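You operate a simulated robot arm through the tools that you are given. There is no shell and no other tool.

Carry out the task below with a simulated robot arm. There is one attempt and no reset: what you move stays moved.

JOB
Take the upper rod off the air and close its ports with the orange plugs.
Fine: red air valve shut first; blue and white air couplers into their holders; then the valve open again, the air gauge holding; leave the yellow and green ones in. Where these are worked on the way, their far stop is far enough and under half their travel is too little: red air valve.

It is judged by the outcome, as a careful person would: the job done as asked, and still so three seconds after it is handed in. It fails if anything else is knocked over, pushed out of place, dropped, spilled or broken.

ROBOT AND FRAMES
A 6-joint arm with a two-finger gripper, fixed in place. Base frame: the origin is at the foot of the arm, x ahead of it, y to its left, z up. Readings come in m, degrees, newtons and seconds.
Its first joint turns from -166.0 to 166.0 degrees. Payload 2.45 kg.
The TCP is the grasp point between the finger pads, 0.02 m short of the fingertips. In the tool frame z runs along the fingers and y along their closing line. The gripper opens to 0.14 m. The gripper's body begins 0.168 m behind the TCP.
Orientation is that of the tool frame in the base frame, as a unit quaternion [x, y, z, w]. With the fingers straight down and closing along the base's y, the tool's x points along the base's -x, its y along +y and its z along -z.

CONTROLS
- The arm moves only by the tool jog_arm. Its argument "plan" is one flat list of numbers, 7 for each row, row after row: the shift along the tool's x, y, z in m, then the turn, a rotation vector about the tool's x, y, z in degrees, then the finger opening in m, from 0 to 0.14. In form: [dx, dy, dz, rx, ry, rz, hand, dx, dy, dz, rx, ry, rz, hand, ...]. A call has 1 to 20 rows; each row is the pose to reach, as a shift and turn from the pose commanded when the call began, along the tool's axes at that moment. Rows are played at 5 a second. More than 0.05 m and 8.6 degrees between two rows, or a gripper value outside its range, and nothing of the call is played. Where a pose cannot be reached the arm comes as near as it can. A force on the tool above 40 N (or 10 N above the force at the start of the call, whichever is more), or a blocked arm, ends the call early, and 0.2 s more pass. Each finger travels about 0.045 m/s and halts on what it meets, pressing with about 26 N; the grip force reading is that of the motor and also rises with nothing between the fingers. The clock runs only during rows and for 0.2 s after the last one: add rows that repeat a pose to give the fingers time. It gives the time, the measured TCP pose, the force on the tool (base axes), the opening and the grip force at its end, in the units of the frame above (readings bear some noise), with the torque about the TCP (base axes, N m) and any sound that the robot's microphone picked up.
- Cameras (640 x 400 px; columns grow to the right, rows downward): "scene" is fixed at [0.0502, -0.5001, 1.4958]; the picture's right is [0.31, -0.95, 0.00], its down [-0.26, -0.08, -0.96] and it looks along [0.91, 0.30, -0.27] (base axes); focal length 321 px, centre (320, 200). "wrist" rides on the gripper at [0.078, 0.011, -0.209] in the tool frame; the picture's right is [-0.14, 0.99, 0.00], its down [-0.92, -0.13, -0.37] and it looks along [-0.37, -0.05, 0.93] (tool axes); focal length 280 px, centre (320, 200). There is no depth. A picture from a camera that has moved, and an enlarged one, comes with that camera's place and axes in the base frame and with its lens.
- snapshot(camera): a new picture of that camera. The clock stands still meanwhile.
- enlarge(camera, box): a new picture of the part [left, top, right, bottom] of that camera's present view, enlarged. The clock stands still meanwhile.
- close_job(): hands the job in; it is judged then, once.

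Places have to be worked out from the pictures, the camera data and where the tool is seen. Open the gripper and draw the arm clear of the work before you hand the job in, unless the task says otherwise.

The tools are called after "Request:" by a JSON object that holds its "api" and its "payload". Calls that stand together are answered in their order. jog_arm: Moves the arm, as the interface text tells. Its arguments: {"type":"object","properties":{"plan":{"type":"array","items":{"type":"number"}}},"required":["plan"]} The other tools are called the same way: snapshot (camera) takes a picture; enlarge (camera, box) takes an enlarged picture of a part of a camera's view; close_job () hands the job in.

At the start:

```text
time_s: 0.0
ee_pos: [0.4945, -0.2755, 1.4736]
tool_rot: [0.0, 1.0, 0.0, 0.0]
ft_force: [-0.4, 0.7, -0.4]
torque: [0.01, 0.03, 0.0]
width: 0.1399
finger_force: 0.0
```

scene: 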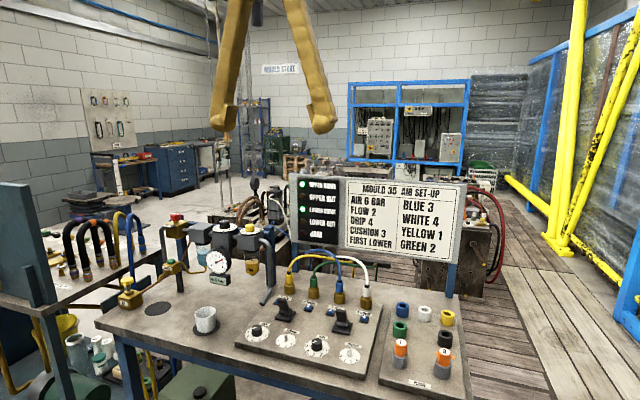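
wrist: 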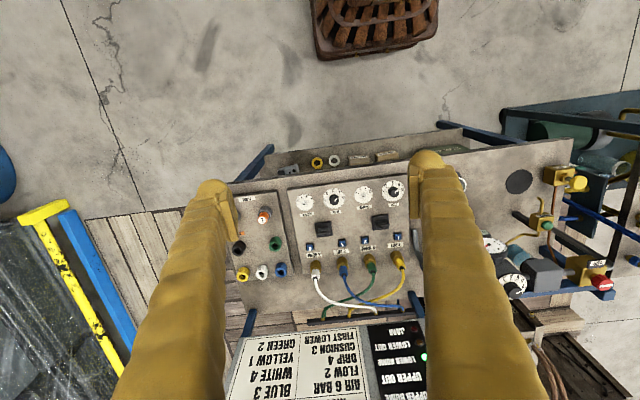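

I start by looking closely at the bench from both cameras to locate the valve, couplers, holders and plugs.

Request:
{"api": "enlarge", "payload": {"camera": "scene", "box": [220, 240, 400, 380]}}

Request:
{"api": "enlarge", "payload": {"camera": "scene", "box": [100, 210, 280, 340]}}

Request:
{"api": "enlarge", "payload": {"camera": "scene", "box": [360, 280, 480, 400]}}

Request:
{"api": "enlarge", "payload": {"camera": "scene", "box": [290, 170, 480, 270]}}

Request:
{"api": "enlarge", "payload": {"camera": "wrist", "box": [220, 160, 420, 320]}}

Request:
{"api": "enlarge", "payload": {"camera": "wrist", "box": [440, 140, 640, 300]}}

```text
2.86 times, centred on (310, 310) of scene
camera zoom: at [0.0502, -0.5001, 1.4958], right [0.31, -0.95, 0.0], down [-0.26, -0.08, -0.96], along [0.91, 0.3, -0.27], focal length 917 px, centre (349, -114)
```

zoom: 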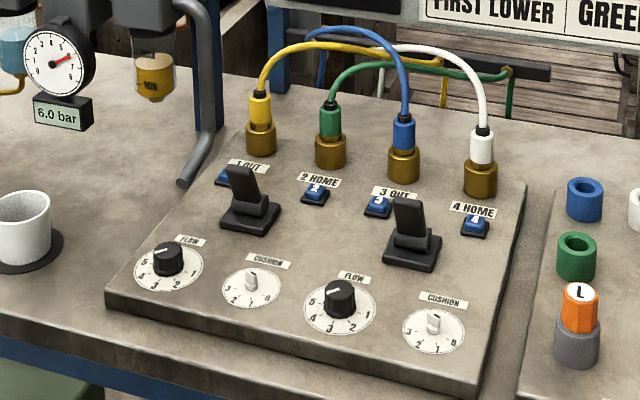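

```text
3.08 times, centred on (190, 275) of scene
camera zoom: at [0.0502, -0.5001, 1.4958], right [0.31, -0.95, 0.0], down [-0.26, -0.08, -0.96], along [0.91, 0.3, -0.27], focal length 988 px, centre (720, -31)
```

zoom: 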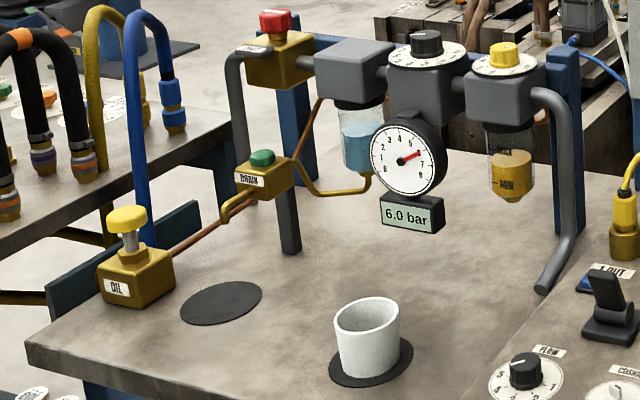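

```text
3.33 times, centred on (420, 340) of scene
camera zoom: at [0.0502, -0.5001, 1.4958], right [0.31, -0.95, 0.0], down [-0.26, -0.08, -0.96], along [0.91, 0.3, -0.27], focal length 1070 px, centre (-13, -267)
```

zoom: 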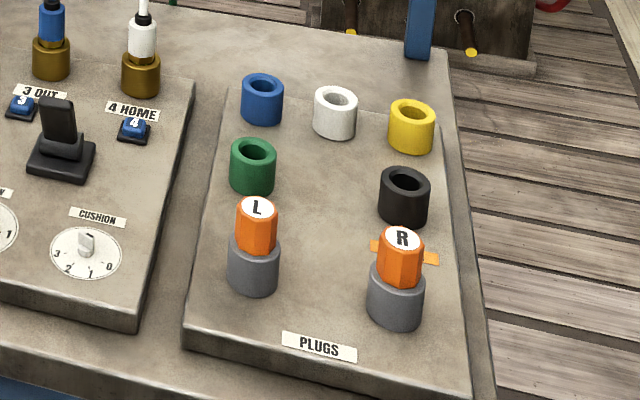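

```text
3.37 times, centred on (385, 220) of scene
camera zoom: at [0.0502, -0.5001, 1.4958], right [0.31, -0.95, 0.0], down [-0.26, -0.08, -0.96], along [0.91, 0.3, -0.27], focal length 1081 px, centre (101, 133)
```

zoom: 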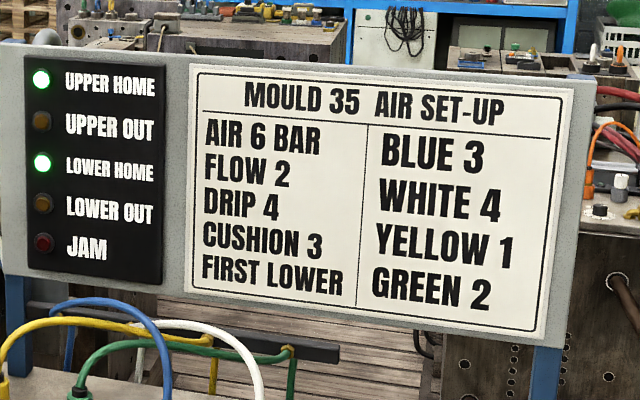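

```text
2.50 times, centred on (320, 240) of wrist
camera zoom: at [0.4154, -0.264, 1.683], right [0.14, 0.99, 0.0], down [0.92, -0.13, 0.37], along [0.37, -0.05, -0.93], focal length 701 px, centre (320, 100)
```

zoom: 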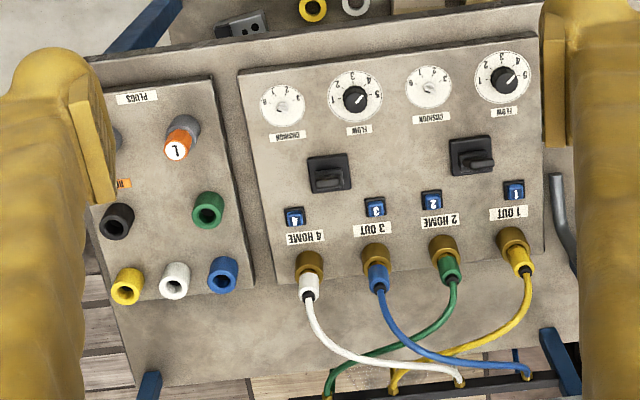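

```text
2.50 times, centred on (540, 220) of wrist
camera zoom: at [0.4154, -0.264, 1.683], right [0.14, 0.99, 0.0], down [0.92, -0.13, 0.37], along [0.37, -0.05, -0.93], focal length 701 px, centre (-230, 150)
```

zoom: 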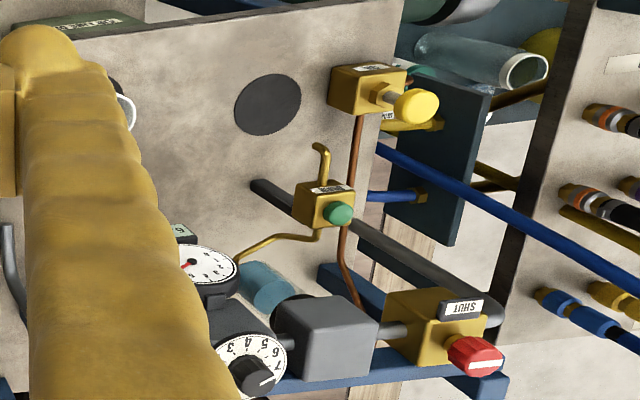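

The pictures put the ports at x≈0.97, y from -0.08 to -0.35, on a surface at z≈0.87, and the red valve at about (0.95, 0.36, 1.11). I move forward over the panel, still high, for a nearer wrist view and to check reach.

Request:
{"api": "jog_arm", "payload": {"plan": [-0.032, -0.01, 0.028, 0, 0, 0, 0.14, -0.064, -0.02, 0.056, 0, 0, 0, 0.14, -0.096, -0.03, 0.084, 0, 0, 0, 0.14, -0.128, -0.04, 0.112, 0, 0, 0, 0.14, -0.16, -0.05, 0.14, 0, 0, 0, 0.14, -0.192, -0.06, 0.168, 0, 0, 0, 0.14, -0.224, -0.07, 0.196, 0, 0, 0, 0.14, -0.256, -0.08, 0.224, 0, 0, 0, 0.14, -0.256, -0.08, 0.224, 0, 0, 0, 0.14]}}

```text
time_s: 2.0
ee_pos: [0.7514, -0.3547, 1.2485]
tool_rot: [-0.001, 1.0, 0.0, 0.0]
ft_force: [0.3, 0.2, -0.4]
torque: [0.01, -0.03, 0.0]
width: 0.1399
finger_force: 0.0
```

The arm followed as planned. Now I look at the work from here.

Request:
{"api": "snapshot", "payload": {"camera": "wrist"}}

Request:
{"api": "snapshot", "payload": {"camera": "scene"}}

```text
taken
camera wrist: at [0.6728, -0.3436, 1.4587], right [0.14, 0.99, 0.0], down [0.92, -0.13, 0.37], along [0.37, -0.05, -0.93], focal length 280 px, centre (320, 200)
```

wrist: 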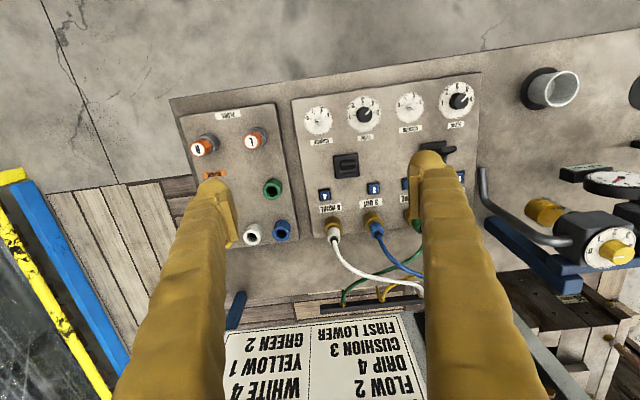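

```text
taken
```

scene: 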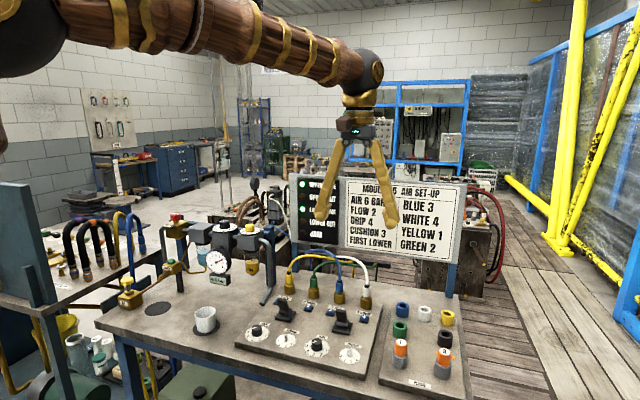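

The tool is clear above the panel. I enlarge the plugs, the holders and the couplers.

Request:
{"api": "enlarge", "payload": {"camera": "wrist", "box": [180, 100, 310, 250]}}

Request:
{"api": "enlarge", "payload": {"camera": "wrist", "box": [290, 150, 430, 290]}}

Request:
{"api": "enlarge", "payload": {"camera": "scene", "box": [270, 240, 390, 340]}}

Request:
{"api": "enlarge", "payload": {"camera": "scene", "box": [370, 285, 470, 385]}}

Request:
{"api": "enlarge", "payload": {"camera": "scene", "box": [150, 205, 250, 275]}}

```text
2.67 times, centred on (245, 175) of wrist
camera zoom: at [0.6728, -0.3436, 1.4587], right [0.14, 0.99, 0.0], down [0.92, -0.13, 0.37], along [0.37, -0.05, -0.93], focal length 748 px, centre (520, 267)
```

zoom: 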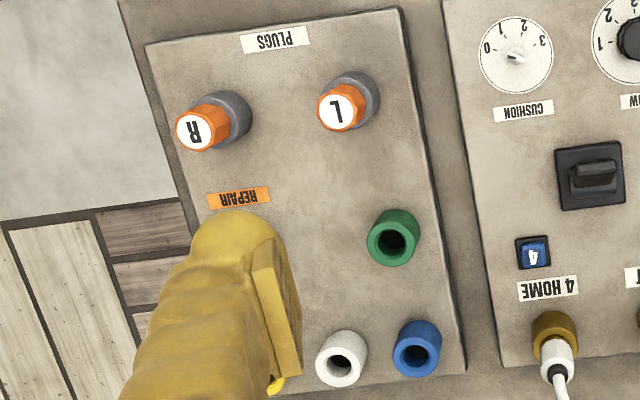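

```text
2.86 times, centred on (360, 220) of wrist
camera zoom: at [0.6728, -0.3436, 1.4587], right [0.14, 0.99, 0.0], down [0.92, -0.13, 0.37], along [0.37, -0.05, -0.93], focal length 801 px, centre (206, 143)
```

zoom: 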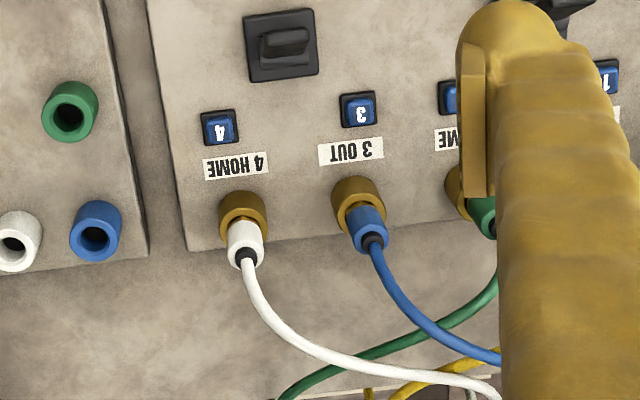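

```text
4.00 times, centred on (330, 290) of scene
camera zoom: at [0.0502, -0.5001, 1.4958], right [0.31, -0.95, 0.0], down [-0.26, -0.08, -0.96], along [0.91, 0.3, -0.27], focal length 1284 px, centre (280, -160)
```

zoom: 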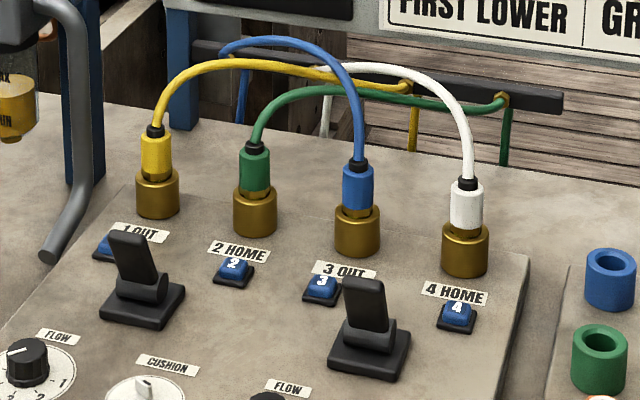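

```text
4.00 times, centred on (420, 335) of scene
camera zoom: at [0.0502, -0.5001, 1.4958], right [0.31, -0.95, 0.0], down [-0.26, -0.08, -0.96], along [0.91, 0.3, -0.27], focal length 1284 px, centre (-80, -340)
```

zoom: 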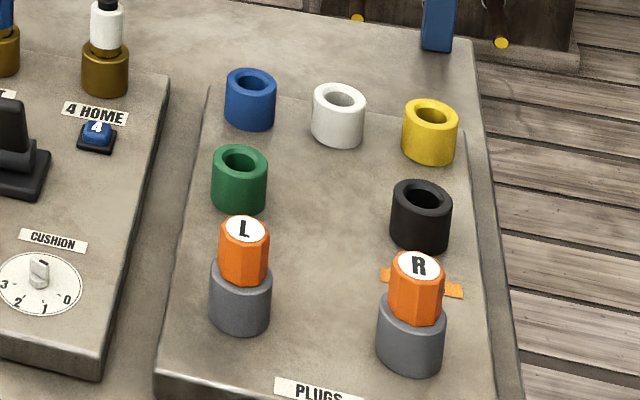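

```text
5.71 times, centred on (200, 240) of scene
camera zoom: at [0.0502, -0.5001, 1.4958], right [0.31, -0.95, 0.0], down [-0.26, -0.08, -0.96], along [0.91, 0.3, -0.27], focal length 1834 px, centre (1006, -29)
```

zoom: 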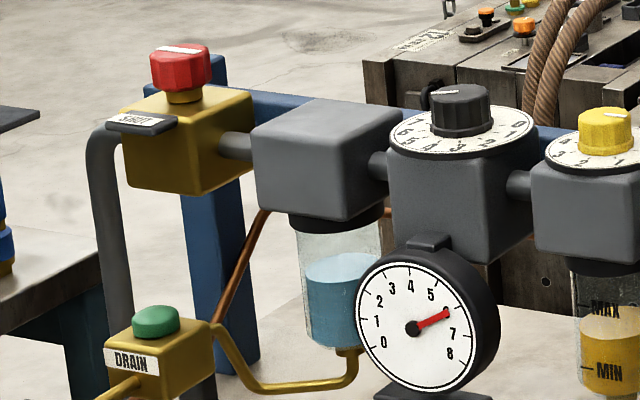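

The red knob's white line lies along the pipe (pointing +y), with the SHUT plate on its near side. I move above the valve for a close look before touching it.

Request:
{"api": "jog_arm", "payload": {"plan": [-0.006, 0.035, -0.0275, 0, 0, 0, 0.14, -0.012, 0.07, -0.055, 0, 0, 0, 0.14, -0.018, 0.105, -0.0825, 0, 0, 0, 0.14, -0.024, 0.14, -0.11, 0, 0, 0, 0.14, -0.03, 0.185, -0.11, 0, 0, 0, 0.14, -0.036, 0.23, -0.11, 0, 0, 0, 0.14, -0.042, 0.276, -0.11, 0, 0, 0, 0.14, -0.049, 0.322, -0.11, 0, 0, 0, 0.14, -0.055, 0.367, -0.11, 0, 0, 0, 0.14, -0.061, 0.412, -0.11, 0, 0, 0, 0.14, -0.067, 0.458, -0.11, 0, 0, 0, 0.14, -0.073, 0.503, -0.11, 0, 0, 0, 0.14, -0.08, 0.549, -0.11, 0, 0, 0, 0.14, -0.086, 0.594, -0.11, 0, 0, 0, 0.14, -0.092, 0.64, -0.11, 0, 0, 0, 0.14, -0.0986, 0.685, -0.11, 0, 0, 0, 0.14, -0.0986, 0.685, -0.11, 0, 0, 0, 0.14]}}

Request:
{"api": "snapshot", "payload": {"camera": "wrist"}}

```text
time_s: 5.6
ee_pos: [0.8513, 0.3287, 1.3584]
tool_rot: [0.002, 1.0, 0.0, 0.0]
ft_force: [0.4, -0.1, -1.0]
torque: [0.02, 0.04, -0.01]
width: 0.1401
finger_force: 0.0
```

```text
taken
camera wrist: at [0.7725, 0.3408, 1.5684], right [0.14, 0.99, 0.0], down [0.92, -0.13, 0.37], along [0.36, -0.05, -0.93], focal length 280 px, centre (320, 200)
```

wrist: 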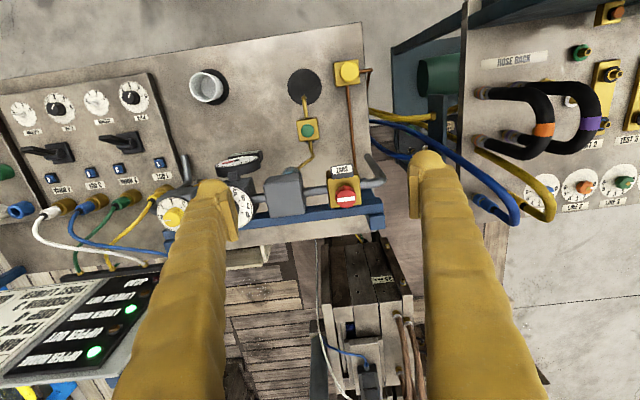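

The valve is in view between the fingers. I enlarge it to see the knob's line and the SHUT plate.

Request:
{"api": "enlarge", "payload": {"camera": "wrist", "box": [295, 150, 395, 230]}}

Request:
{"api": "snapshot", "payload": {"camera": "scene"}}

```text
5.00 times, centred on (345, 190) of wrist
camera zoom: at [0.7725, 0.3408, 1.5684], right [0.14, 0.99, 0.0], down [0.92, -0.13, 0.37], along [0.36, -0.05, -0.93], focal length 1402 px, centre (195, 250)
```

zoom: 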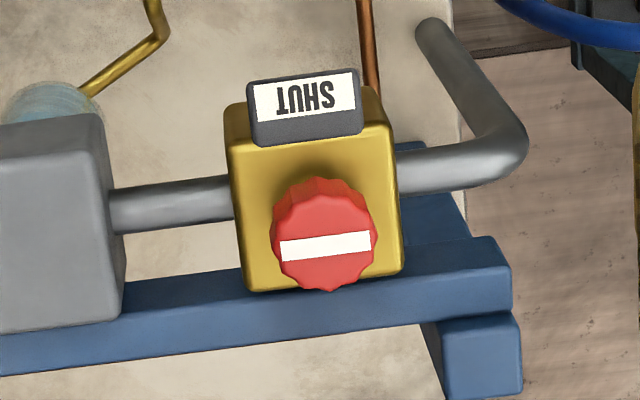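

```text
taken
```

scene: 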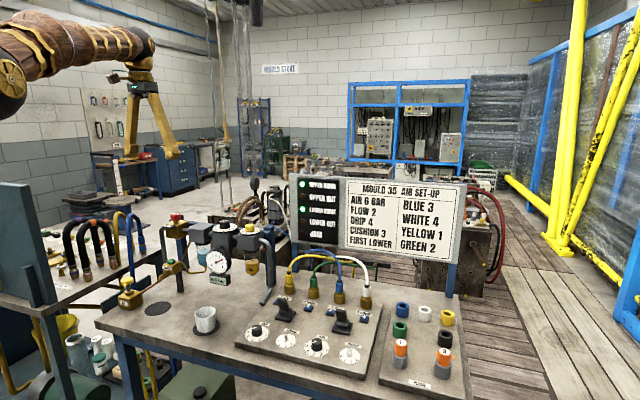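

The knob (≈0.036 m wide) sits at about (0.951, 0.360), top z≈1.127, and its bar lies along the pipe, so open. I go to just above it with the closing line turned 45°, so that a quarter turn keeps the fingers clear of the SHUT plate.

Request:
{"api": "jog_arm", "payload": {"plan": [-0.0166, 0.0052, 0.025, 0, 0, -7.5, 0.12, -0.0332, 0.0104, 0.05, 0, 0, -15, 0.1, -0.0498, 0.0156, 0.075, 0, 0, -22.5, 0.09, -0.0664, 0.0208, 0.1, 0, 0, -30, 0.08, -0.083, 0.026, 0.12, 0, 0, -37.5, 0.08, -0.0997, 0.031, 0.14, 0, 0, -45, 0.08, -0.0997, 0.031, 0.14, 0, 0, -45, 0.08, -0.0997, 0.031, 0.14, 0, 0, -45, 0.08]}}

Request:
{"api": "snapshot", "payload": {"camera": "wrist"}}

Request:
{"api": "enlarge", "payload": {"camera": "scene", "box": [100, 170, 260, 270]}}

```text
time_s: 7.4
ee_pos: [0.9486, 0.3603, 1.2182]
tool_rot: [-0.383, 0.924, 0.0, 0.001]
ft_force: [1.2, 0.7, -0.3]
torque: [-0.01, -0.01, -0.02]
width: 0.0802
finger_force: 0.1
```

```text
taken
camera wrist: at [0.8851, 0.3131, 1.4288], right [-0.6, 0.8, 0.0], down [0.74, 0.56, 0.37], along [0.29, 0.22, -0.93], focal length 280 px, centre (320, 200)
```

wrist: 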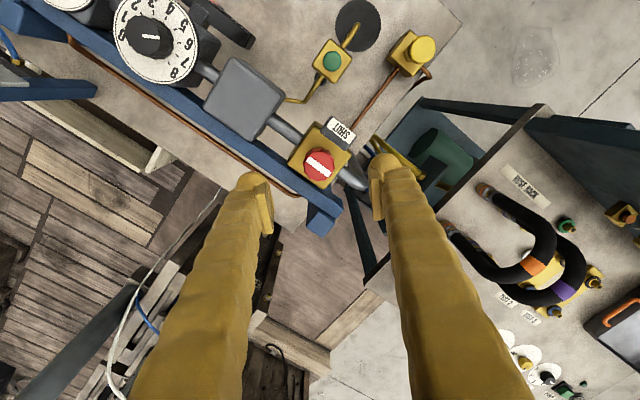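

```text
4.00 times, centred on (180, 220) of scene
camera zoom: at [0.0502, -0.5001, 1.4958], right [0.31, -0.95, 0.0], down [-0.26, -0.08, -0.96], along [0.91, 0.3, -0.27], focal length 1284 px, centre (880, 120)
```

zoom: 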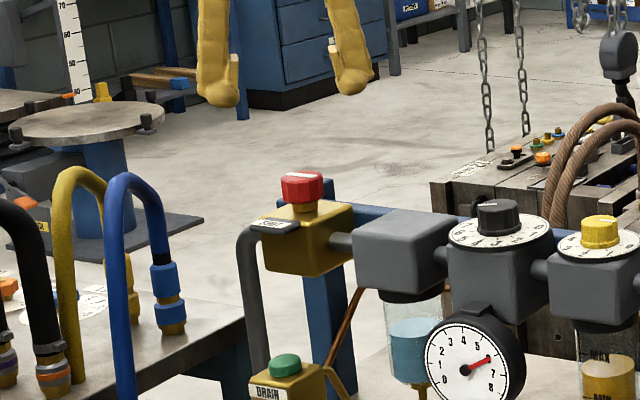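

The knob sits right where the tool axis should meet it. I check the SHUT plate's height against the fingertips before descending.

Request:
{"api": "enlarge", "payload": {"camera": "wrist", "box": [270, 100, 390, 220]}}

Request:
{"api": "enlarge", "payload": {"camera": "scene", "box": [150, 205, 200, 245]}}

```text
3.33 times, centred on (330, 160) of wrist
camera zoom: at [0.8851, 0.3131, 1.4288], right [-0.6, 0.8, 0.0], down [0.74, 0.56, 0.37], along [0.29, 0.22, -0.93], focal length 935 px, centre (287, 333)
```

zoom: 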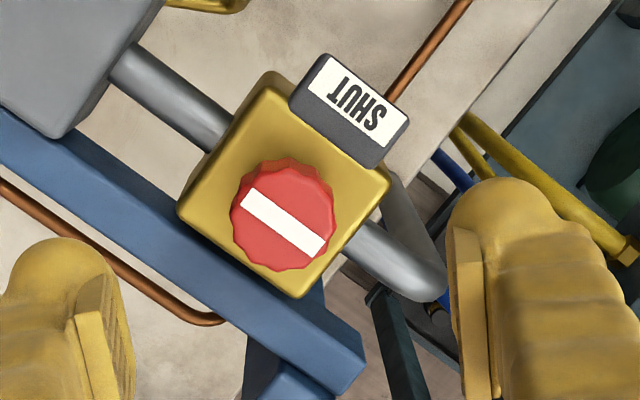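

```text
10.00 times, centred on (175, 225) of scene
camera zoom: at [0.0502, -0.5001, 1.4958], right [0.31, -0.95, 0.0], down [-0.26, -0.08, -0.96], along [0.91, 0.3, -0.27], focal length 3210 px, centre (1770, -50)
```

zoom: 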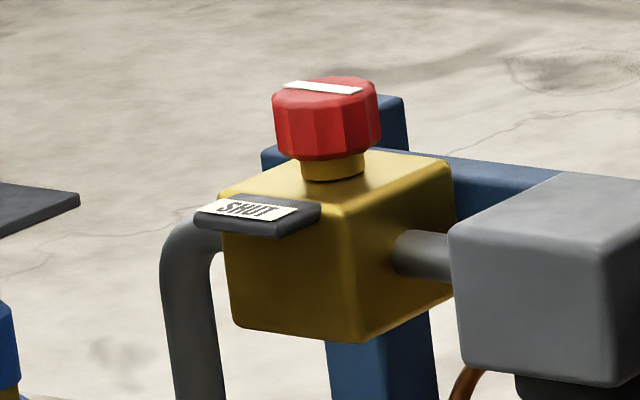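

The plate's top is well below the knob's underside, so fingertips at z≈1.11 clear it. I descend to TCP z≈1.13 around the knob.

Request:
{"api": "jog_arm", "payload": {"plan": [0, 0, 0.03, 0, 0, 0, 0.07, 0, 0, 0.06, 0, 0, 0, 0.06, 0, 0, 0.078, 0, 0, 0, 0.06, 0, 0, 0.088, 0, 0, 0, 0.06, 0, 0, 0.088, 0, 0, 0, 0.06]}}

Request:
{"api": "snapshot", "payload": {"camera": "wrist"}}

Request:
{"api": "enlarge", "payload": {"camera": "scene", "box": [130, 180, 230, 250]}}

```text
time_s: 8.6
ee_pos: [0.9497, 0.3601, 1.1309]
tool_rot: [-0.381, 0.924, -0.001, 0.0]
ft_force: [0.1, -0.8, 0.5]
torque: [-0.01, 0.0, 0.0]
width: 0.0602
finger_force: 0.1
```

```text
taken
camera wrist: at [0.8858, 0.3138, 1.3409], right [-0.6, 0.8, 0.0], down [0.74, 0.56, 0.37], along [0.29, 0.22, -0.93], focal length 280 px, centre (320, 200)
```

wrist: 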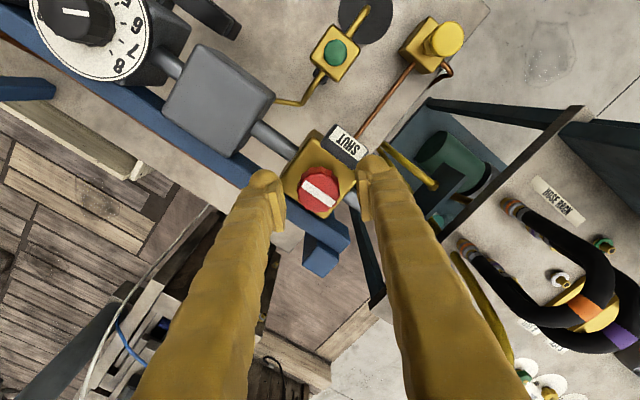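

```text
5.71 times, centred on (180, 215) of scene
camera zoom: at [0.0502, -0.5001, 1.4958], right [0.31, -0.95, 0.0], down [-0.26, -0.08, -0.96], along [0.91, 0.3, -0.27], focal length 1834 px, centre (1120, 114)
```

zoom: 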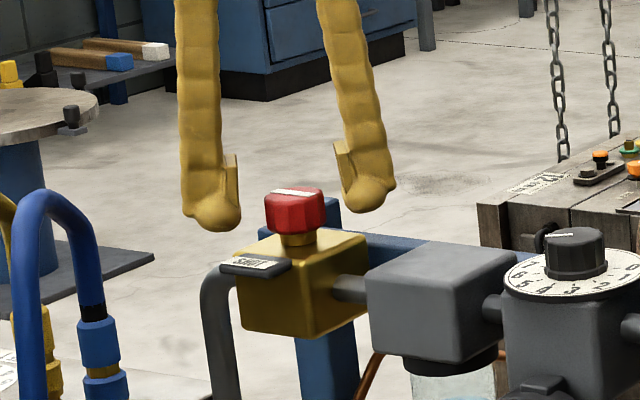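

Fingers straddle the knob with about 17 mm overlap and nothing touching. I close on it.

Request:
{"api": "jog_arm", "payload": {"plan": [0, 0, 0, 0, 0, 0, 0.04, 0, 0, 0, 0, 0, 0, 0.02, 0, 0, 0, 0, 0, 0, 0.02, 0, 0, 0, 0, 0, 0, 0.02, 0, 0, 0, 0, 0, 0, 0.02]}}

```text
time_s: 9.8
ee_pos: [0.9499, 0.3604, 1.1312]
tool_rot: [-0.382, 0.924, 0.0, 0.0]
ft_force: [19.2, -14.3, -0.9]
torque: [-0.13, -0.23, 0.02]
width: 0.0328
finger_force: 45.1
```

The knob is gripped (width 0.033), with a sideways load that says the tool is about 1–2 mm off to the near side. I shift slightly along the closing line to balance it.

Request:
{"api": "jog_arm", "payload": {"plan": [0, -0.0007, 0, 0, 0, 0, 0.02, 0, -0.0015, 0, 0, 0, 0, 0.02, 0, -0.0015, 0, 0, 0, 0, 0.02]}}

```text
time_s: 10.6
ee_pos: [0.9506, 0.359, 1.131]
tool_rot: [-0.382, 0.924, 0.0, 0.0]
ft_force: [5.9, 0.7, -2.8]
torque: [0.05, -0.1, 0.0]
width: 0.0329
finger_force: 45.0
```

Balanced now. I try turning clockwise (seen from above) by about 12° and watch the torque.

Request:
{"api": "jog_arm", "payload": {"plan": [0, 0, 0, 0, 0, 4, 0.02, 0, 0, 0, 0, 0, 8, 0.02, 0, 0, 0, 0, 0, 12, 0.02, 0, 0, 0, 0, 0, 12, 0.02]}}

Request:
{"api": "enlarge", "payload": {"camera": "wrist", "box": [260, 130, 380, 240]}}

```text
time_s: 11.6
ee_pos: [0.9497, 0.3597, 1.1322]
tool_rot: [-0.284, 0.959, 0.0, 0.0]
ft_force: [18.4, 23.6, -0.9]
torque: [0.3, -0.33, -0.03]
width: 0.0327
finger_force: 45.0
```

```text
3.64 times, centred on (320, 185) of wrist
camera zoom: at [0.8779, 0.3267, 1.3409], right [-0.42, 0.91, 0.0], down [0.84, 0.39, 0.37], along [0.33, 0.16, -0.93], focal length 1020 px, centre (320, 254)
```

zoom: 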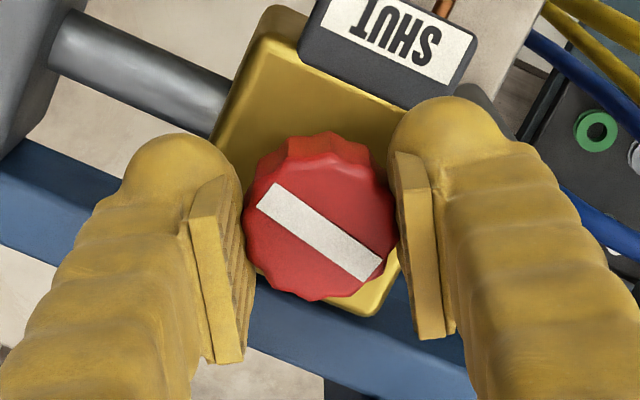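

The bar turned with the tool and the turning torque is low, so clockwise is free. I trim the sideways load by 2 mm and keep turning.

Request:
{"api": "jog_arm", "payload": {"plan": [-0.001, 0.0003, 0, 0, 0, 0, 0.02, -0.002, 0.0006, 0, 0, 0, 0, 0.02, -0.002, 0.0006, 0, 0, 0, 4, 0.02, -0.002, 0.0006, 0, 0, 0, 8, 0.02, -0.002, 0.0006, 0, 0, 0, 8, 0.02]}}

```text
time_s: 12.8
ee_pos: [0.9518, 0.3607, 1.1319]
tool_rot: [-0.215, 0.977, 0.0, 0.0]
ft_force: [-35.4, 0.1, -1.9]
torque: [-0.07, 0.5, 0.0]
width: 0.0329
finger_force: 45.3
```

Slightly overshifted; I come back about 1.3 mm in x and continue turning.

Request:
{"api": "jog_arm", "payload": {"plan": [0.0006, 0.0003, 0, 0, 0, 0, 0.02, 0.0012, 0.0005, 0, 0, 0, 0, 0.02, 0.0012, 0.0005, 0, 0, 0, 4, 0.02, 0.0012, 0.0005, 0, 0, 0, 8, 0.02, 0.0012, 0.0005, 0, 0, 0, 12, 0.02, 0.0012, 0.0005, 0, 0, 0, 12, 0.02]}}

```text
time_s: 14.2
ee_pos: [0.9511, 0.3597, 1.1323]
tool_rot: [-0.113, 0.994, 0.0, 0.001]
ft_force: [32.8, 0.2, -3.0]
torque: [0.04, -0.43, 0.0]
width: 0.0329
finger_force: 45.1
```

The load swings with small offsets but stays within limits. I trim 0.7 mm and keep turning.

Request:
{"api": "jog_arm", "payload": {"plan": [-0.0007, -0.0001, 0, 0, 0, 0, 0.02, -0.0007, -0.0001, 0, 0, 0, 4, 0.02, -0.0007, -0.0001, 0, 0, 0, 8, 0.02, -0.0007, -0.0001, 0, 0, 0, 12, 0.02, -0.0007, -0.0001, 0, 0, 0, 12, 0.02]}}

Request:
{"api": "enlarge", "payload": {"camera": "wrist", "box": [260, 130, 380, 240]}}

```text
time_s: 15.4
ee_pos: [0.9516, 0.3608, 1.1316]
tool_rot: [-0.007, 1.0, 0.0, 0.0]
ft_force: [2.0, -23.2, -0.1]
torque: [-0.19, 0.16, 0.03]
width: 0.0328
finger_force: 45.7
```

```text
3.64 times, centred on (320, 185) of wrist
camera zoom: at [0.8726, 0.3702, 1.3414], right [0.12, 0.99, 0.0], down [0.92, -0.11, 0.37], along [0.36, -0.05, -0.93], focal length 1020 px, centre (320, 254)
```

zoom: 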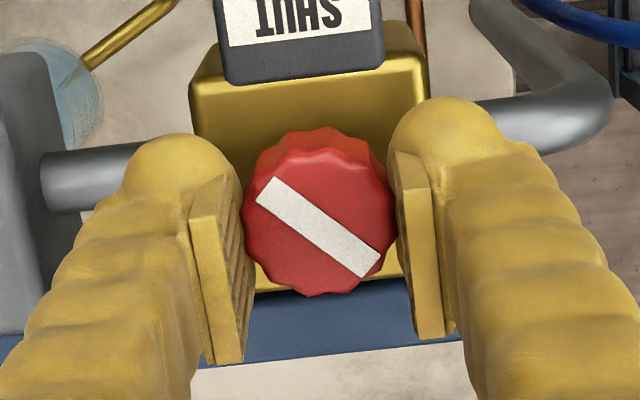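

The knob has turned about 45° with the tool. I trim y slightly and go on clockwise.

Request:
{"api": "jog_arm", "payload": {"plan": [0, -0.0006, 0, 0, 0, 0, 0.02, 0, -0.0006, 0, 0, 0, 4, 0.02, 0, -0.0006, 0, 0, 0, 8, 0.02, 0, -0.0006, 0, 0, 0, 12, 0.02, 0, -0.0006, 0, 0, 0, 16, 0.02, 0, -0.0006, 0, 0, 0, 16, 0.02]}}

```text
time_s: 16.8
ee_pos: [0.9508, 0.3604, 1.1312]
tool_rot: [0.132, 0.991, -0.001, -0.001]
ft_force: [3.6, -17.2, -7.3]
torque: [-0.21, -0.13, 0.02]
width: 0.0328
finger_force: 44.3
```

Request:
{"api": "jog_arm", "payload": {"plan": [0, -0.0004, 0, 0, 0, 0, 0.02, 0, -0.0004, 0, 0, 0, 4, 0.02, 0, -0.0004, 0, 0, 0, 8, 0.02, 0, -0.0004, 0, 0, 0, 12, 0.02, 0, -0.0004, 0, 0, 0, 15, 0.02, 0, -0.0004, 0, 0, 0, 15, 0.02]}}

Request:
{"api": "snapshot", "payload": {"camera": "wrist"}}

Request:
{"api": "enlarge", "payload": {"camera": "scene", "box": [140, 190, 260, 290]}}

```text
time_s: 18.2
ee_pos: [0.9518, 0.3586, 1.1305]
tool_rot: [0.26, 0.966, 0.001, 0.001]
ft_force: [12.0, -13.5, 7.0]
torque: [-0.15, -0.16, 0.04]
width: 0.0328
finger_force: 44.7
```

```text
taken
camera wrist: at [0.888, 0.4082, 1.3414], right [0.62, 0.79, 0.0], down [0.73, -0.57, 0.37], along [0.29, -0.23, -0.93], focal length 280 px, centre (320, 200)
```

wrist: 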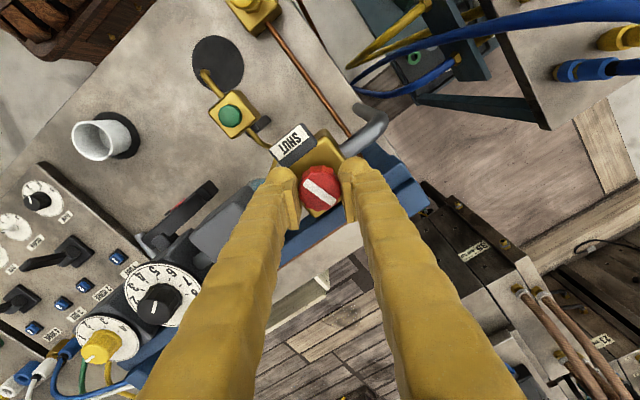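

```text
4.00 times, centred on (200, 240) of scene
camera zoom: at [0.0502, -0.5001, 1.4958], right [0.31, -0.95, 0.0], down [-0.26, -0.08, -0.96], along [0.91, 0.3, -0.27], focal length 1284 px, centre (800, 40)
```

zoom: 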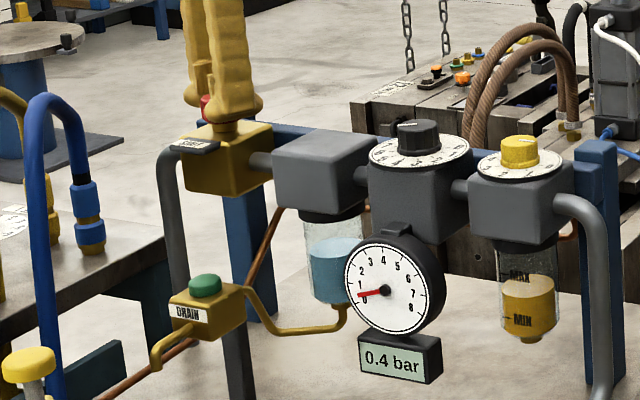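

The gauge has dropped to 0.4 bar, so the valve is closing. I turn the last stretch to the stop.

Request:
{"api": "jog_arm", "payload": {"plan": [0, -0.0003, 0, 0, 0, 4, 0.02, 0, -0.0003, 0, 0, 0, 8, 0.02, 0, -0.0003, 0, 0, 0, 12, 0.02, 0, -0.0003, 0, 0, 0, 16, 0.02, 0, -0.0003, 0, 0, 0, 19, 0.02, 0, -0.0003, 0, 0, 0, 19, 0.02]}}

Request:
{"api": "snapshot", "payload": {"camera": "wrist"}}

Request:
{"api": "enlarge", "payload": {"camera": "scene", "box": [140, 190, 260, 290]}}

```text
time_s: 19.6
ee_pos: [0.9497, 0.3606, 1.1311]
tool_rot: [0.415, 0.91, 0.0, 0.0]
ft_force: [-13.0, -11.3, 10.8]
torque: [-0.07, 0.23, 0.57]
width: 0.0327
finger_force: 45.1
```

```text
taken
camera wrist: at [0.9067, 0.4265, 1.3414], right [0.84, 0.54, 0.0], down [0.51, -0.78, 0.37], along [0.2, -0.31, -0.93], focal length 280 px, centre (320, 200)
```

wrist: 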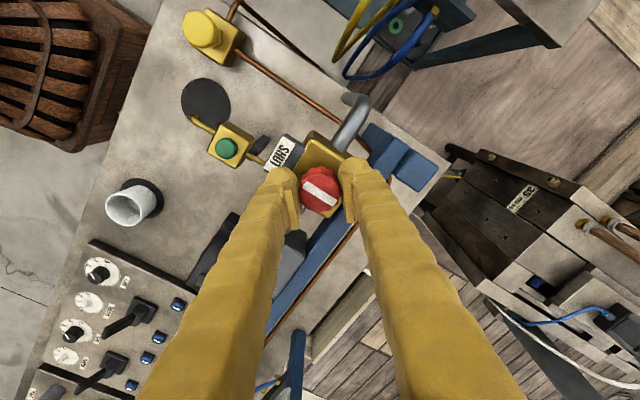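

```text
4.00 times, centred on (200, 240) of scene
camera zoom: at [0.0502, -0.5001, 1.4958], right [0.31, -0.95, 0.0], down [-0.26, -0.08, -0.96], along [0.91, 0.3, -0.27], focal length 1284 px, centre (800, 40)
```

zoom: 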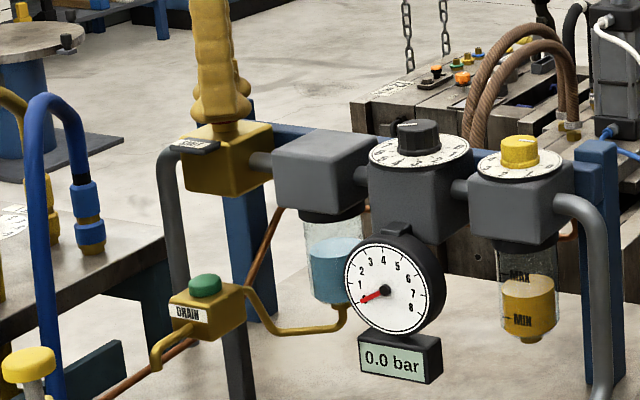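

Torque rose to 0.57 N·m at the stop and the gauge reads 0.0 bar, so the valve is shut. I open the fingers, rise and check the knob.

Request:
{"api": "jog_arm", "payload": {"plan": [0, 0, 0, 0, 0, 0, 0.05, 0, 0, 0, 0, 0, 0, 0.06, 0, 0, 0, 0, 0, 0, 0.06, 0, 0, -0.03, 0, 0, 0, 0.06, 0, 0, -0.07, 0, 0, -7, 0.07, 0, 0, -0.11, 0, 0, -14, 0.08, 0, 0, -0.15, 0, 0, -21, 0.1, 0, 0, -0.18, 0, 0, -28, 0.12, 0, 0, -0.2, 0, 0, -35, 0.12, 0, 0, -0.2, 0, 0, -42, 0.12, 0, 0, -0.2, 0, 0, -49, 0.12, 0, 0, -0.2, 0, 0, -49, 0.12]}}

Request:
{"api": "snapshot", "payload": {"camera": "wrist"}}

Request:
{"api": "enlarge", "payload": {"camera": "scene", "box": [140, 190, 260, 290]}}

Request:
{"api": "enlarge", "payload": {"camera": "scene", "box": [270, 170, 480, 340]}}

```text
time_s: 22.2
ee_pos: [0.9509, 0.3594, 1.331]
tool_rot: [0.0, 1.0, -0.001, -0.001]
ft_force: [-0.6, -0.3, -0.4]
torque: [0.0, 0.01, 0.02]
width: 0.12
finger_force: 0.1
```

```text
taken
camera wrist: at [0.8721, 0.3708, 1.5409], right [0.14, 0.99, 0.0], down [0.92, -0.13, 0.37], along [0.37, -0.05, -0.93], focal length 280 px, centre (320, 200)
```

wrist: 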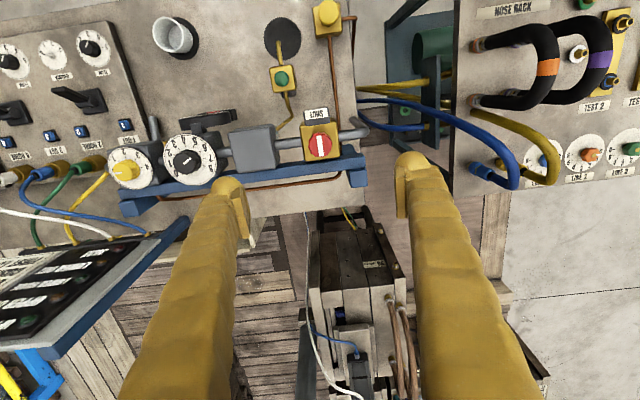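

```text
4.00 times, centred on (200, 240) of scene
camera zoom: at [0.0502, -0.5001, 1.4958], right [0.31, -0.95, 0.0], down [-0.26, -0.08, -0.96], along [0.91, 0.3, -0.27], focal length 1284 px, centre (800, 40)
```

zoom: 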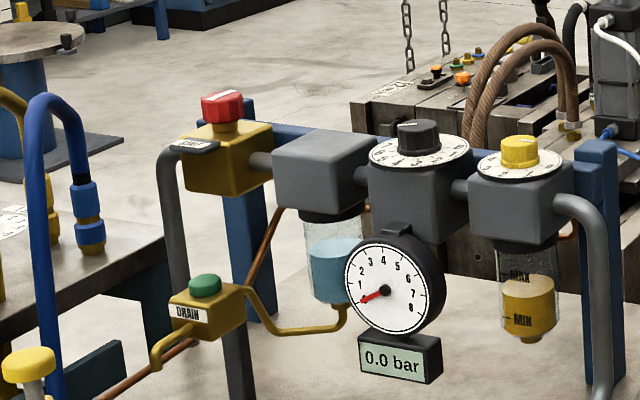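

```text
2.35 times, centred on (375, 255) of scene
camera zoom: at [0.0502, -0.5001, 1.4958], right [0.31, -0.95, 0.0], down [-0.26, -0.08, -0.96], along [0.91, 0.3, -0.27], focal length 755 px, centre (191, 71)
```

zoom: 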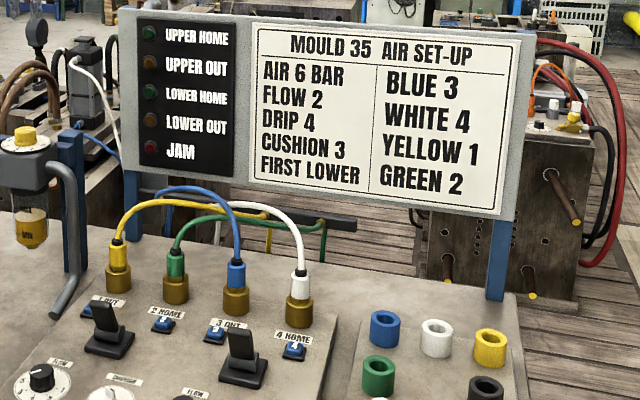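

The valve is shut (bar pointing at SHUT, gauge 0.0). Now I travel over to the white and blue couplers for a close look.

Request:
{"api": "jog_arm", "payload": {"plan": [0.005, -0.047, 0, 0, 0, 0, 0.12, 0.01, -0.094, 0, 0, 0, 0, 0.12, 0.015, -0.141, 0, 0, 0, 0, 0.12, 0.02, -0.188, 0, 0, 0, 0, 0.12, 0.025, -0.235, 0, 0, 0, 0, 0.12, 0.03, -0.282, 0, 0, 0, 0, 0.12, 0.035, -0.329, 0, 0, 0, 0, 0.12, 0.04, -0.376, 0, 0, 0, 0, 0.12, 0.045, -0.423, 0, 0, 0, 0, 0.12, 0.05, -0.466, 0.02, 0, 0, 0, 0.12, 0.055, -0.508, 0.04, 0, 0, 0, 0.12, 0.06, -0.55, 0.06, 0, 0, 0, 0.12, 0.065, -0.59, 0.08, 0, 0, 0, 0.12, 0.07, -0.62, 0.1, 0, 0, 0, 0.12, 0.075, -0.65, 0.12, 0, 0, 0, 0.12, 0.075, -0.65, 0.12, 0, 0, 0, 0.12]}}

Request:
{"api": "snapshot", "payload": {"camera": "wrist"}}

Request:
{"api": "snapshot", "payload": {"camera": "scene"}}

```text
time_s: 25.6
ee_pos: [0.8752, -0.2913, 1.2112]
tool_rot: [0.001, 1.0, 0.0, 0.0]
ft_force: [-0.8, -0.3, -0.1]
torque: [0.01, -0.01, 0.03]
width: 0.1198
finger_force: 0.0
```

```text
taken
camera wrist: at [0.7952, -0.2804, 1.4204], right [0.14, 0.99, 0.0], down [0.92, -0.13, 0.37], along [0.37, -0.05, -0.93], focal length 280 px, centre (320, 200)
```

wrist: 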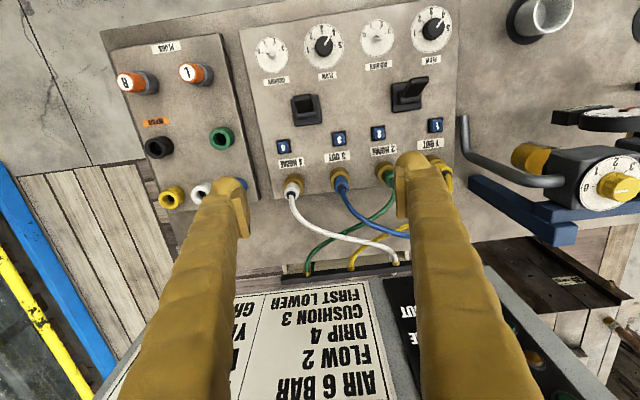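

```text
taken
```

scene: 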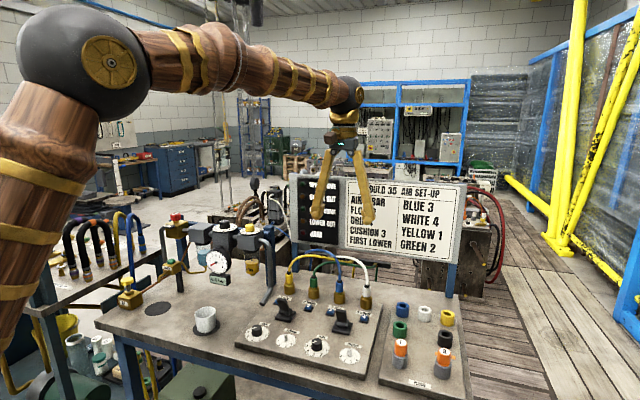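

Request:
{"api": "enlarge", "payload": {"camera": "wrist", "box": [260, 130, 400, 230]}}

Request:
{"api": "enlarge", "payload": {"camera": "scene", "box": [320, 250, 390, 320]}}

Request:
{"api": "enlarge", "payload": {"camera": "wrist", "box": [110, 50, 250, 220]}}

```text
4.00 times, centred on (330, 180) of wrist
camera zoom: at [0.7952, -0.2804, 1.4204], right [0.14, 0.99, 0.0], down [0.92, -0.13, 0.37], along [0.37, -0.05, -0.93], focal length 1122 px, centre (280, 280)
```

zoom: 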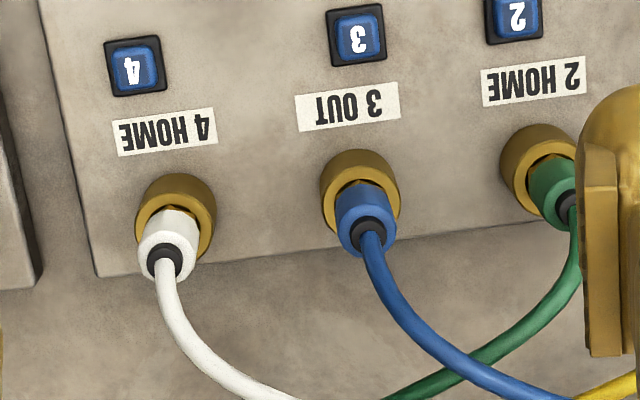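

```text
5.71 times, centred on (355, 285) of scene
camera zoom: at [0.0502, -0.5001, 1.4958], right [0.31, -0.95, 0.0], down [-0.26, -0.08, -0.96], along [0.91, 0.3, -0.27], focal length 1834 px, centre (120, -286)
```

zoom: 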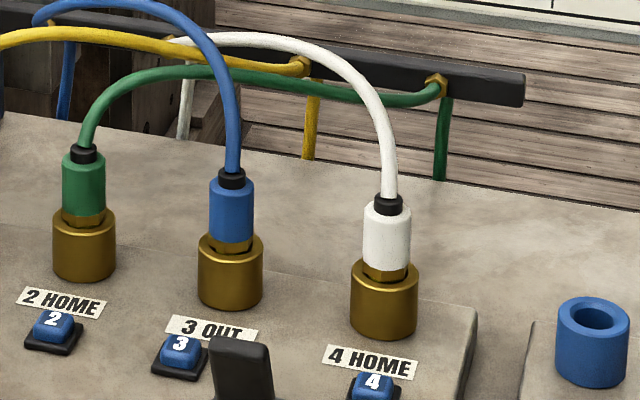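

```text
2.35 times, centred on (180, 135) of wrist
camera zoom: at [0.7952, -0.2804, 1.4204], right [0.14, 0.99, 0.0], down [0.92, -0.13, 0.37], along [0.37, -0.05, -0.93], focal length 660 px, centre (649, 353)
```

zoom: 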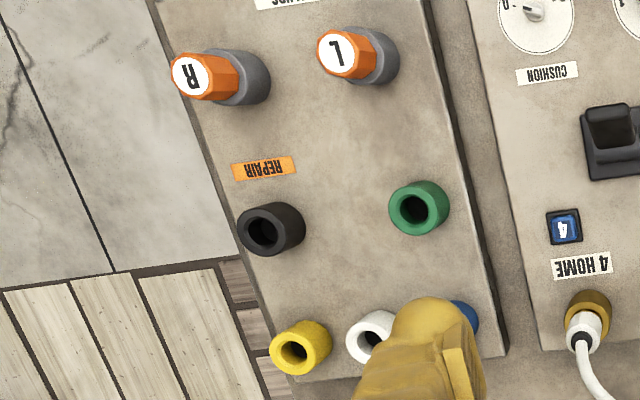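

The couplers are plain bodies (≈27 mm across, z≈0.92–0.955) sitting in brass sockets. Before pulling one, I test whether the arm reaches the white holder at about (0.963, -0.54) with the tool straight down.

Request:
{"api": "jog_arm", "payload": {"plan": [-0.0147, -0.0415, 0.01, 0, 0, 0, 0.12, -0.0294, -0.083, 0.02, 0, 0, 0, 0.12, -0.0441, -0.1245, 0.03, 0, 0, 0, 0.12, -0.0588, -0.166, 0.04, 0, 0, 0, 0.12, -0.0735, -0.2075, 0.05, 0, 0, 0, 0.12, -0.088, -0.249, 0.06, 0, 0, 0, 0.12, -0.088, -0.249, 0.09, 0, 0, 0, 0.12, -0.088, -0.249, 0.12, 0, 0, 0, 0.12, -0.088, -0.249, 0.12, 0, 0, 0, 0.12]}}

Request:
{"api": "snapshot", "payload": {"camera": "wrist"}}

Request:
{"api": "snapshot", "payload": {"camera": "scene"}}

```text
time_s: 27.6
ee_pos: [0.9618, -0.5391, 1.0917]
tool_rot: [0.0, 1.0, -0.001, 0.0]
ft_force: [0.2, 0.2, 0.6]
torque: [-0.01, -0.01, -0.01]
width: 0.1202
finger_force: 0.0
```

```text
taken
camera wrist: at [0.8832, -0.5275, 1.3009], right [0.14, 0.99, 0.0], down [0.92, -0.13, 0.37], along [0.37, -0.05, -0.93], focal length 280 px, centre (320, 200)
```

wrist: 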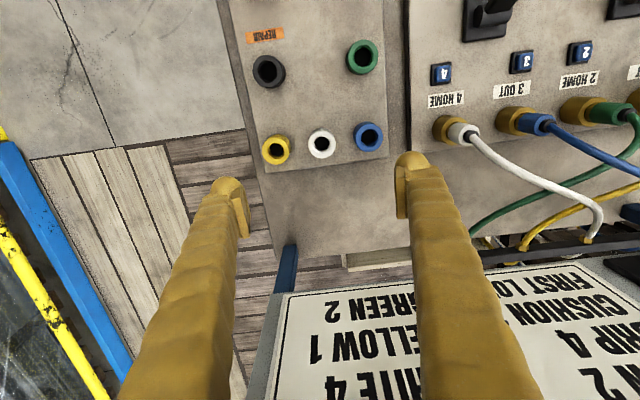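

```text
taken
```

scene: 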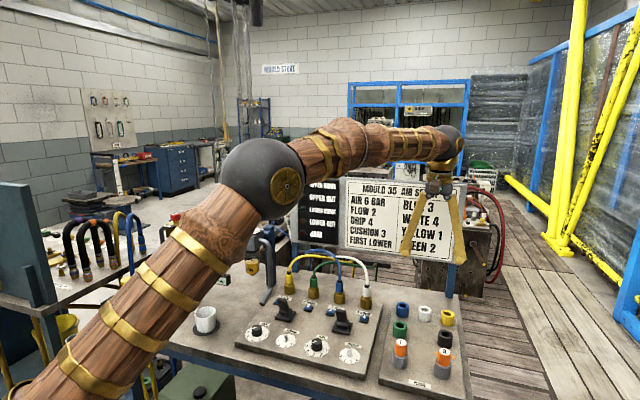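

The arm reaches there with the tool vertical. I enlarge the holders for precise positions.

Request:
{"api": "enlarge", "payload": {"camera": "wrist", "box": [240, 20, 400, 180]}}

Request:
{"api": "enlarge", "payload": {"camera": "scene", "box": [380, 290, 480, 390]}}

```text
2.50 times, centred on (320, 100) of wrist
camera zoom: at [0.8832, -0.5275, 1.3009], right [0.14, 0.99, 0.0], down [0.92, -0.13, 0.37], along [0.37, -0.05, -0.93], focal length 701 px, centre (320, 450)
```

zoom: 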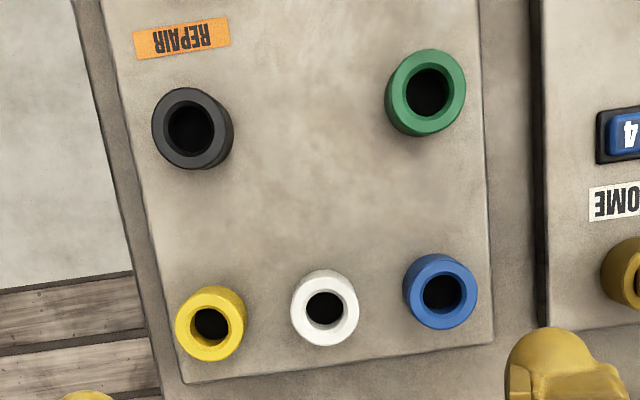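

```text
4.00 times, centred on (430, 340) of scene
camera zoom: at [0.0502, -0.5001, 1.4958], right [0.31, -0.95, 0.0], down [-0.26, -0.08, -0.96], along [0.91, 0.3, -0.27], focal length 1284 px, centre (-120, -360)
```

zoom: 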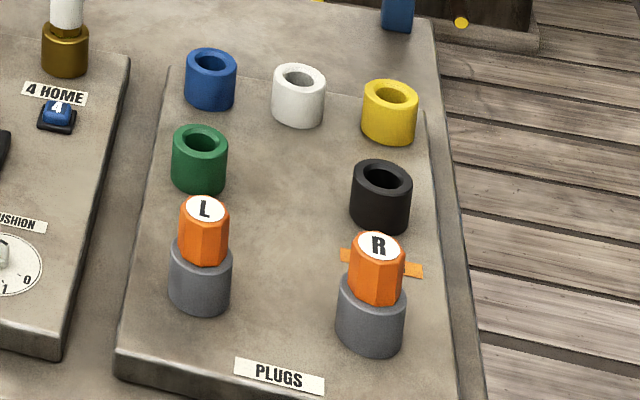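

White holder works out at (0.956, -0.535), blue at (0.955, -0.471), cup tops z≈0.911; the white coupler at (0.962, -0.355). The white hose leaves diagonally (+x,+y), so I come over the white coupler with the closing line turned -45° so that the hose passes between the fingers.

Request:
{"api": "jog_arm", "payload": {"plan": [0, 0.031, -0.005, 0, 0, -7.5, 0.1, 0, 0.062, -0.01, 0, 0, -15, 0.09, 0, 0.093, -0.01, 0, 0, -22.5, 0.08, 0, 0.124, -0.01, 0, 0, -30, 0.08, 0, 0.155, -0.01, 0, 0, -37.5, 0.08, 0, 0.184, -0.01, 0, 0, -45, 0.08, 0, 0.184, -0.01, 0, 0, -45, 0.08]}}

Request:
{"api": "snapshot", "payload": {"camera": "wrist"}}

Request:
{"api": "enlarge", "payload": {"camera": "scene", "box": [290, 200, 430, 310]}}

```text
time_s: 29.2
ee_pos: [0.9642, -0.3547, 1.0999]
tool_rot: [-0.383, 0.924, 0.0, 0.0]
ft_force: [-0.5, -0.2, 0.6]
torque: [0.01, 0.02, 0.01]
width: 0.08
finger_force: 0.1
```

```text
taken
camera wrist: at [0.8992, -0.4021, 1.3109], right [-0.6, 0.8, 0.0], down [0.74, 0.56, 0.37], along [0.29, 0.22, -0.93], focal length 280 px, centre (320, 200)
```

wrist: 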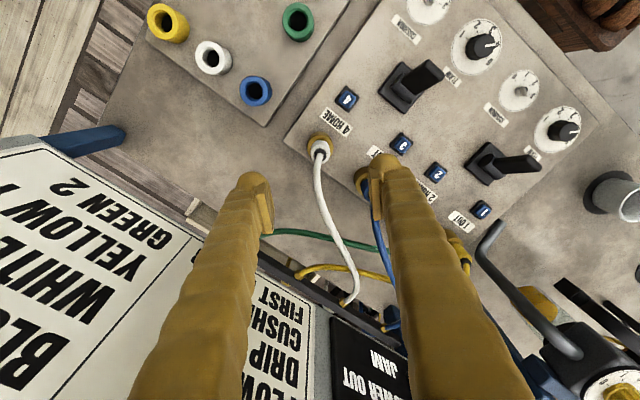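

```text
3.64 times, centred on (360, 255) of scene
camera zoom: at [0.0502, -0.5001, 1.4958], right [0.31, -0.95, 0.0], down [-0.26, -0.08, -0.96], along [0.91, 0.3, -0.27], focal length 1167 px, centre (174, 0)
```

zoom: 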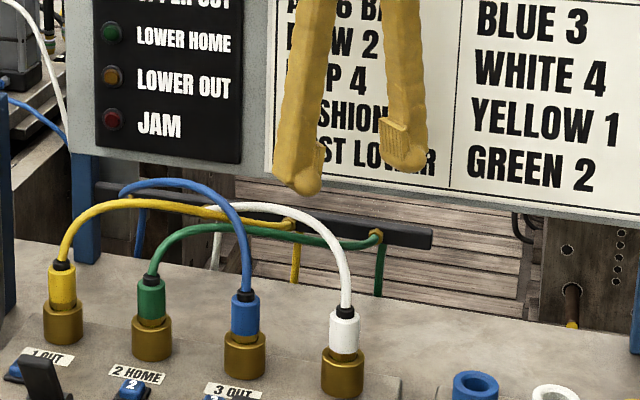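

The hose now runs out between the fingers. I enlarge to fine-tune the alignment on the white coupler.

Request:
{"api": "enlarge", "payload": {"camera": "wrist", "box": [280, 110, 360, 190]}}

```text
5.00 times, centred on (320, 150) of wrist
camera zoom: at [0.8992, -0.4021, 1.3109], right [-0.6, 0.8, 0.0], down [0.74, 0.56, 0.37], along [0.29, 0.22, -0.93], focal length 1402 px, centre (320, 450)
```

zoom: 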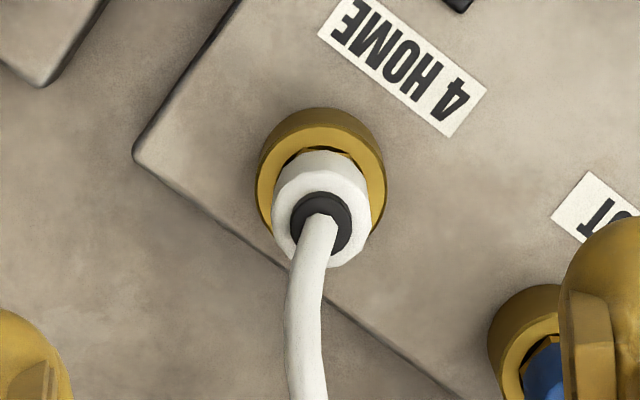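

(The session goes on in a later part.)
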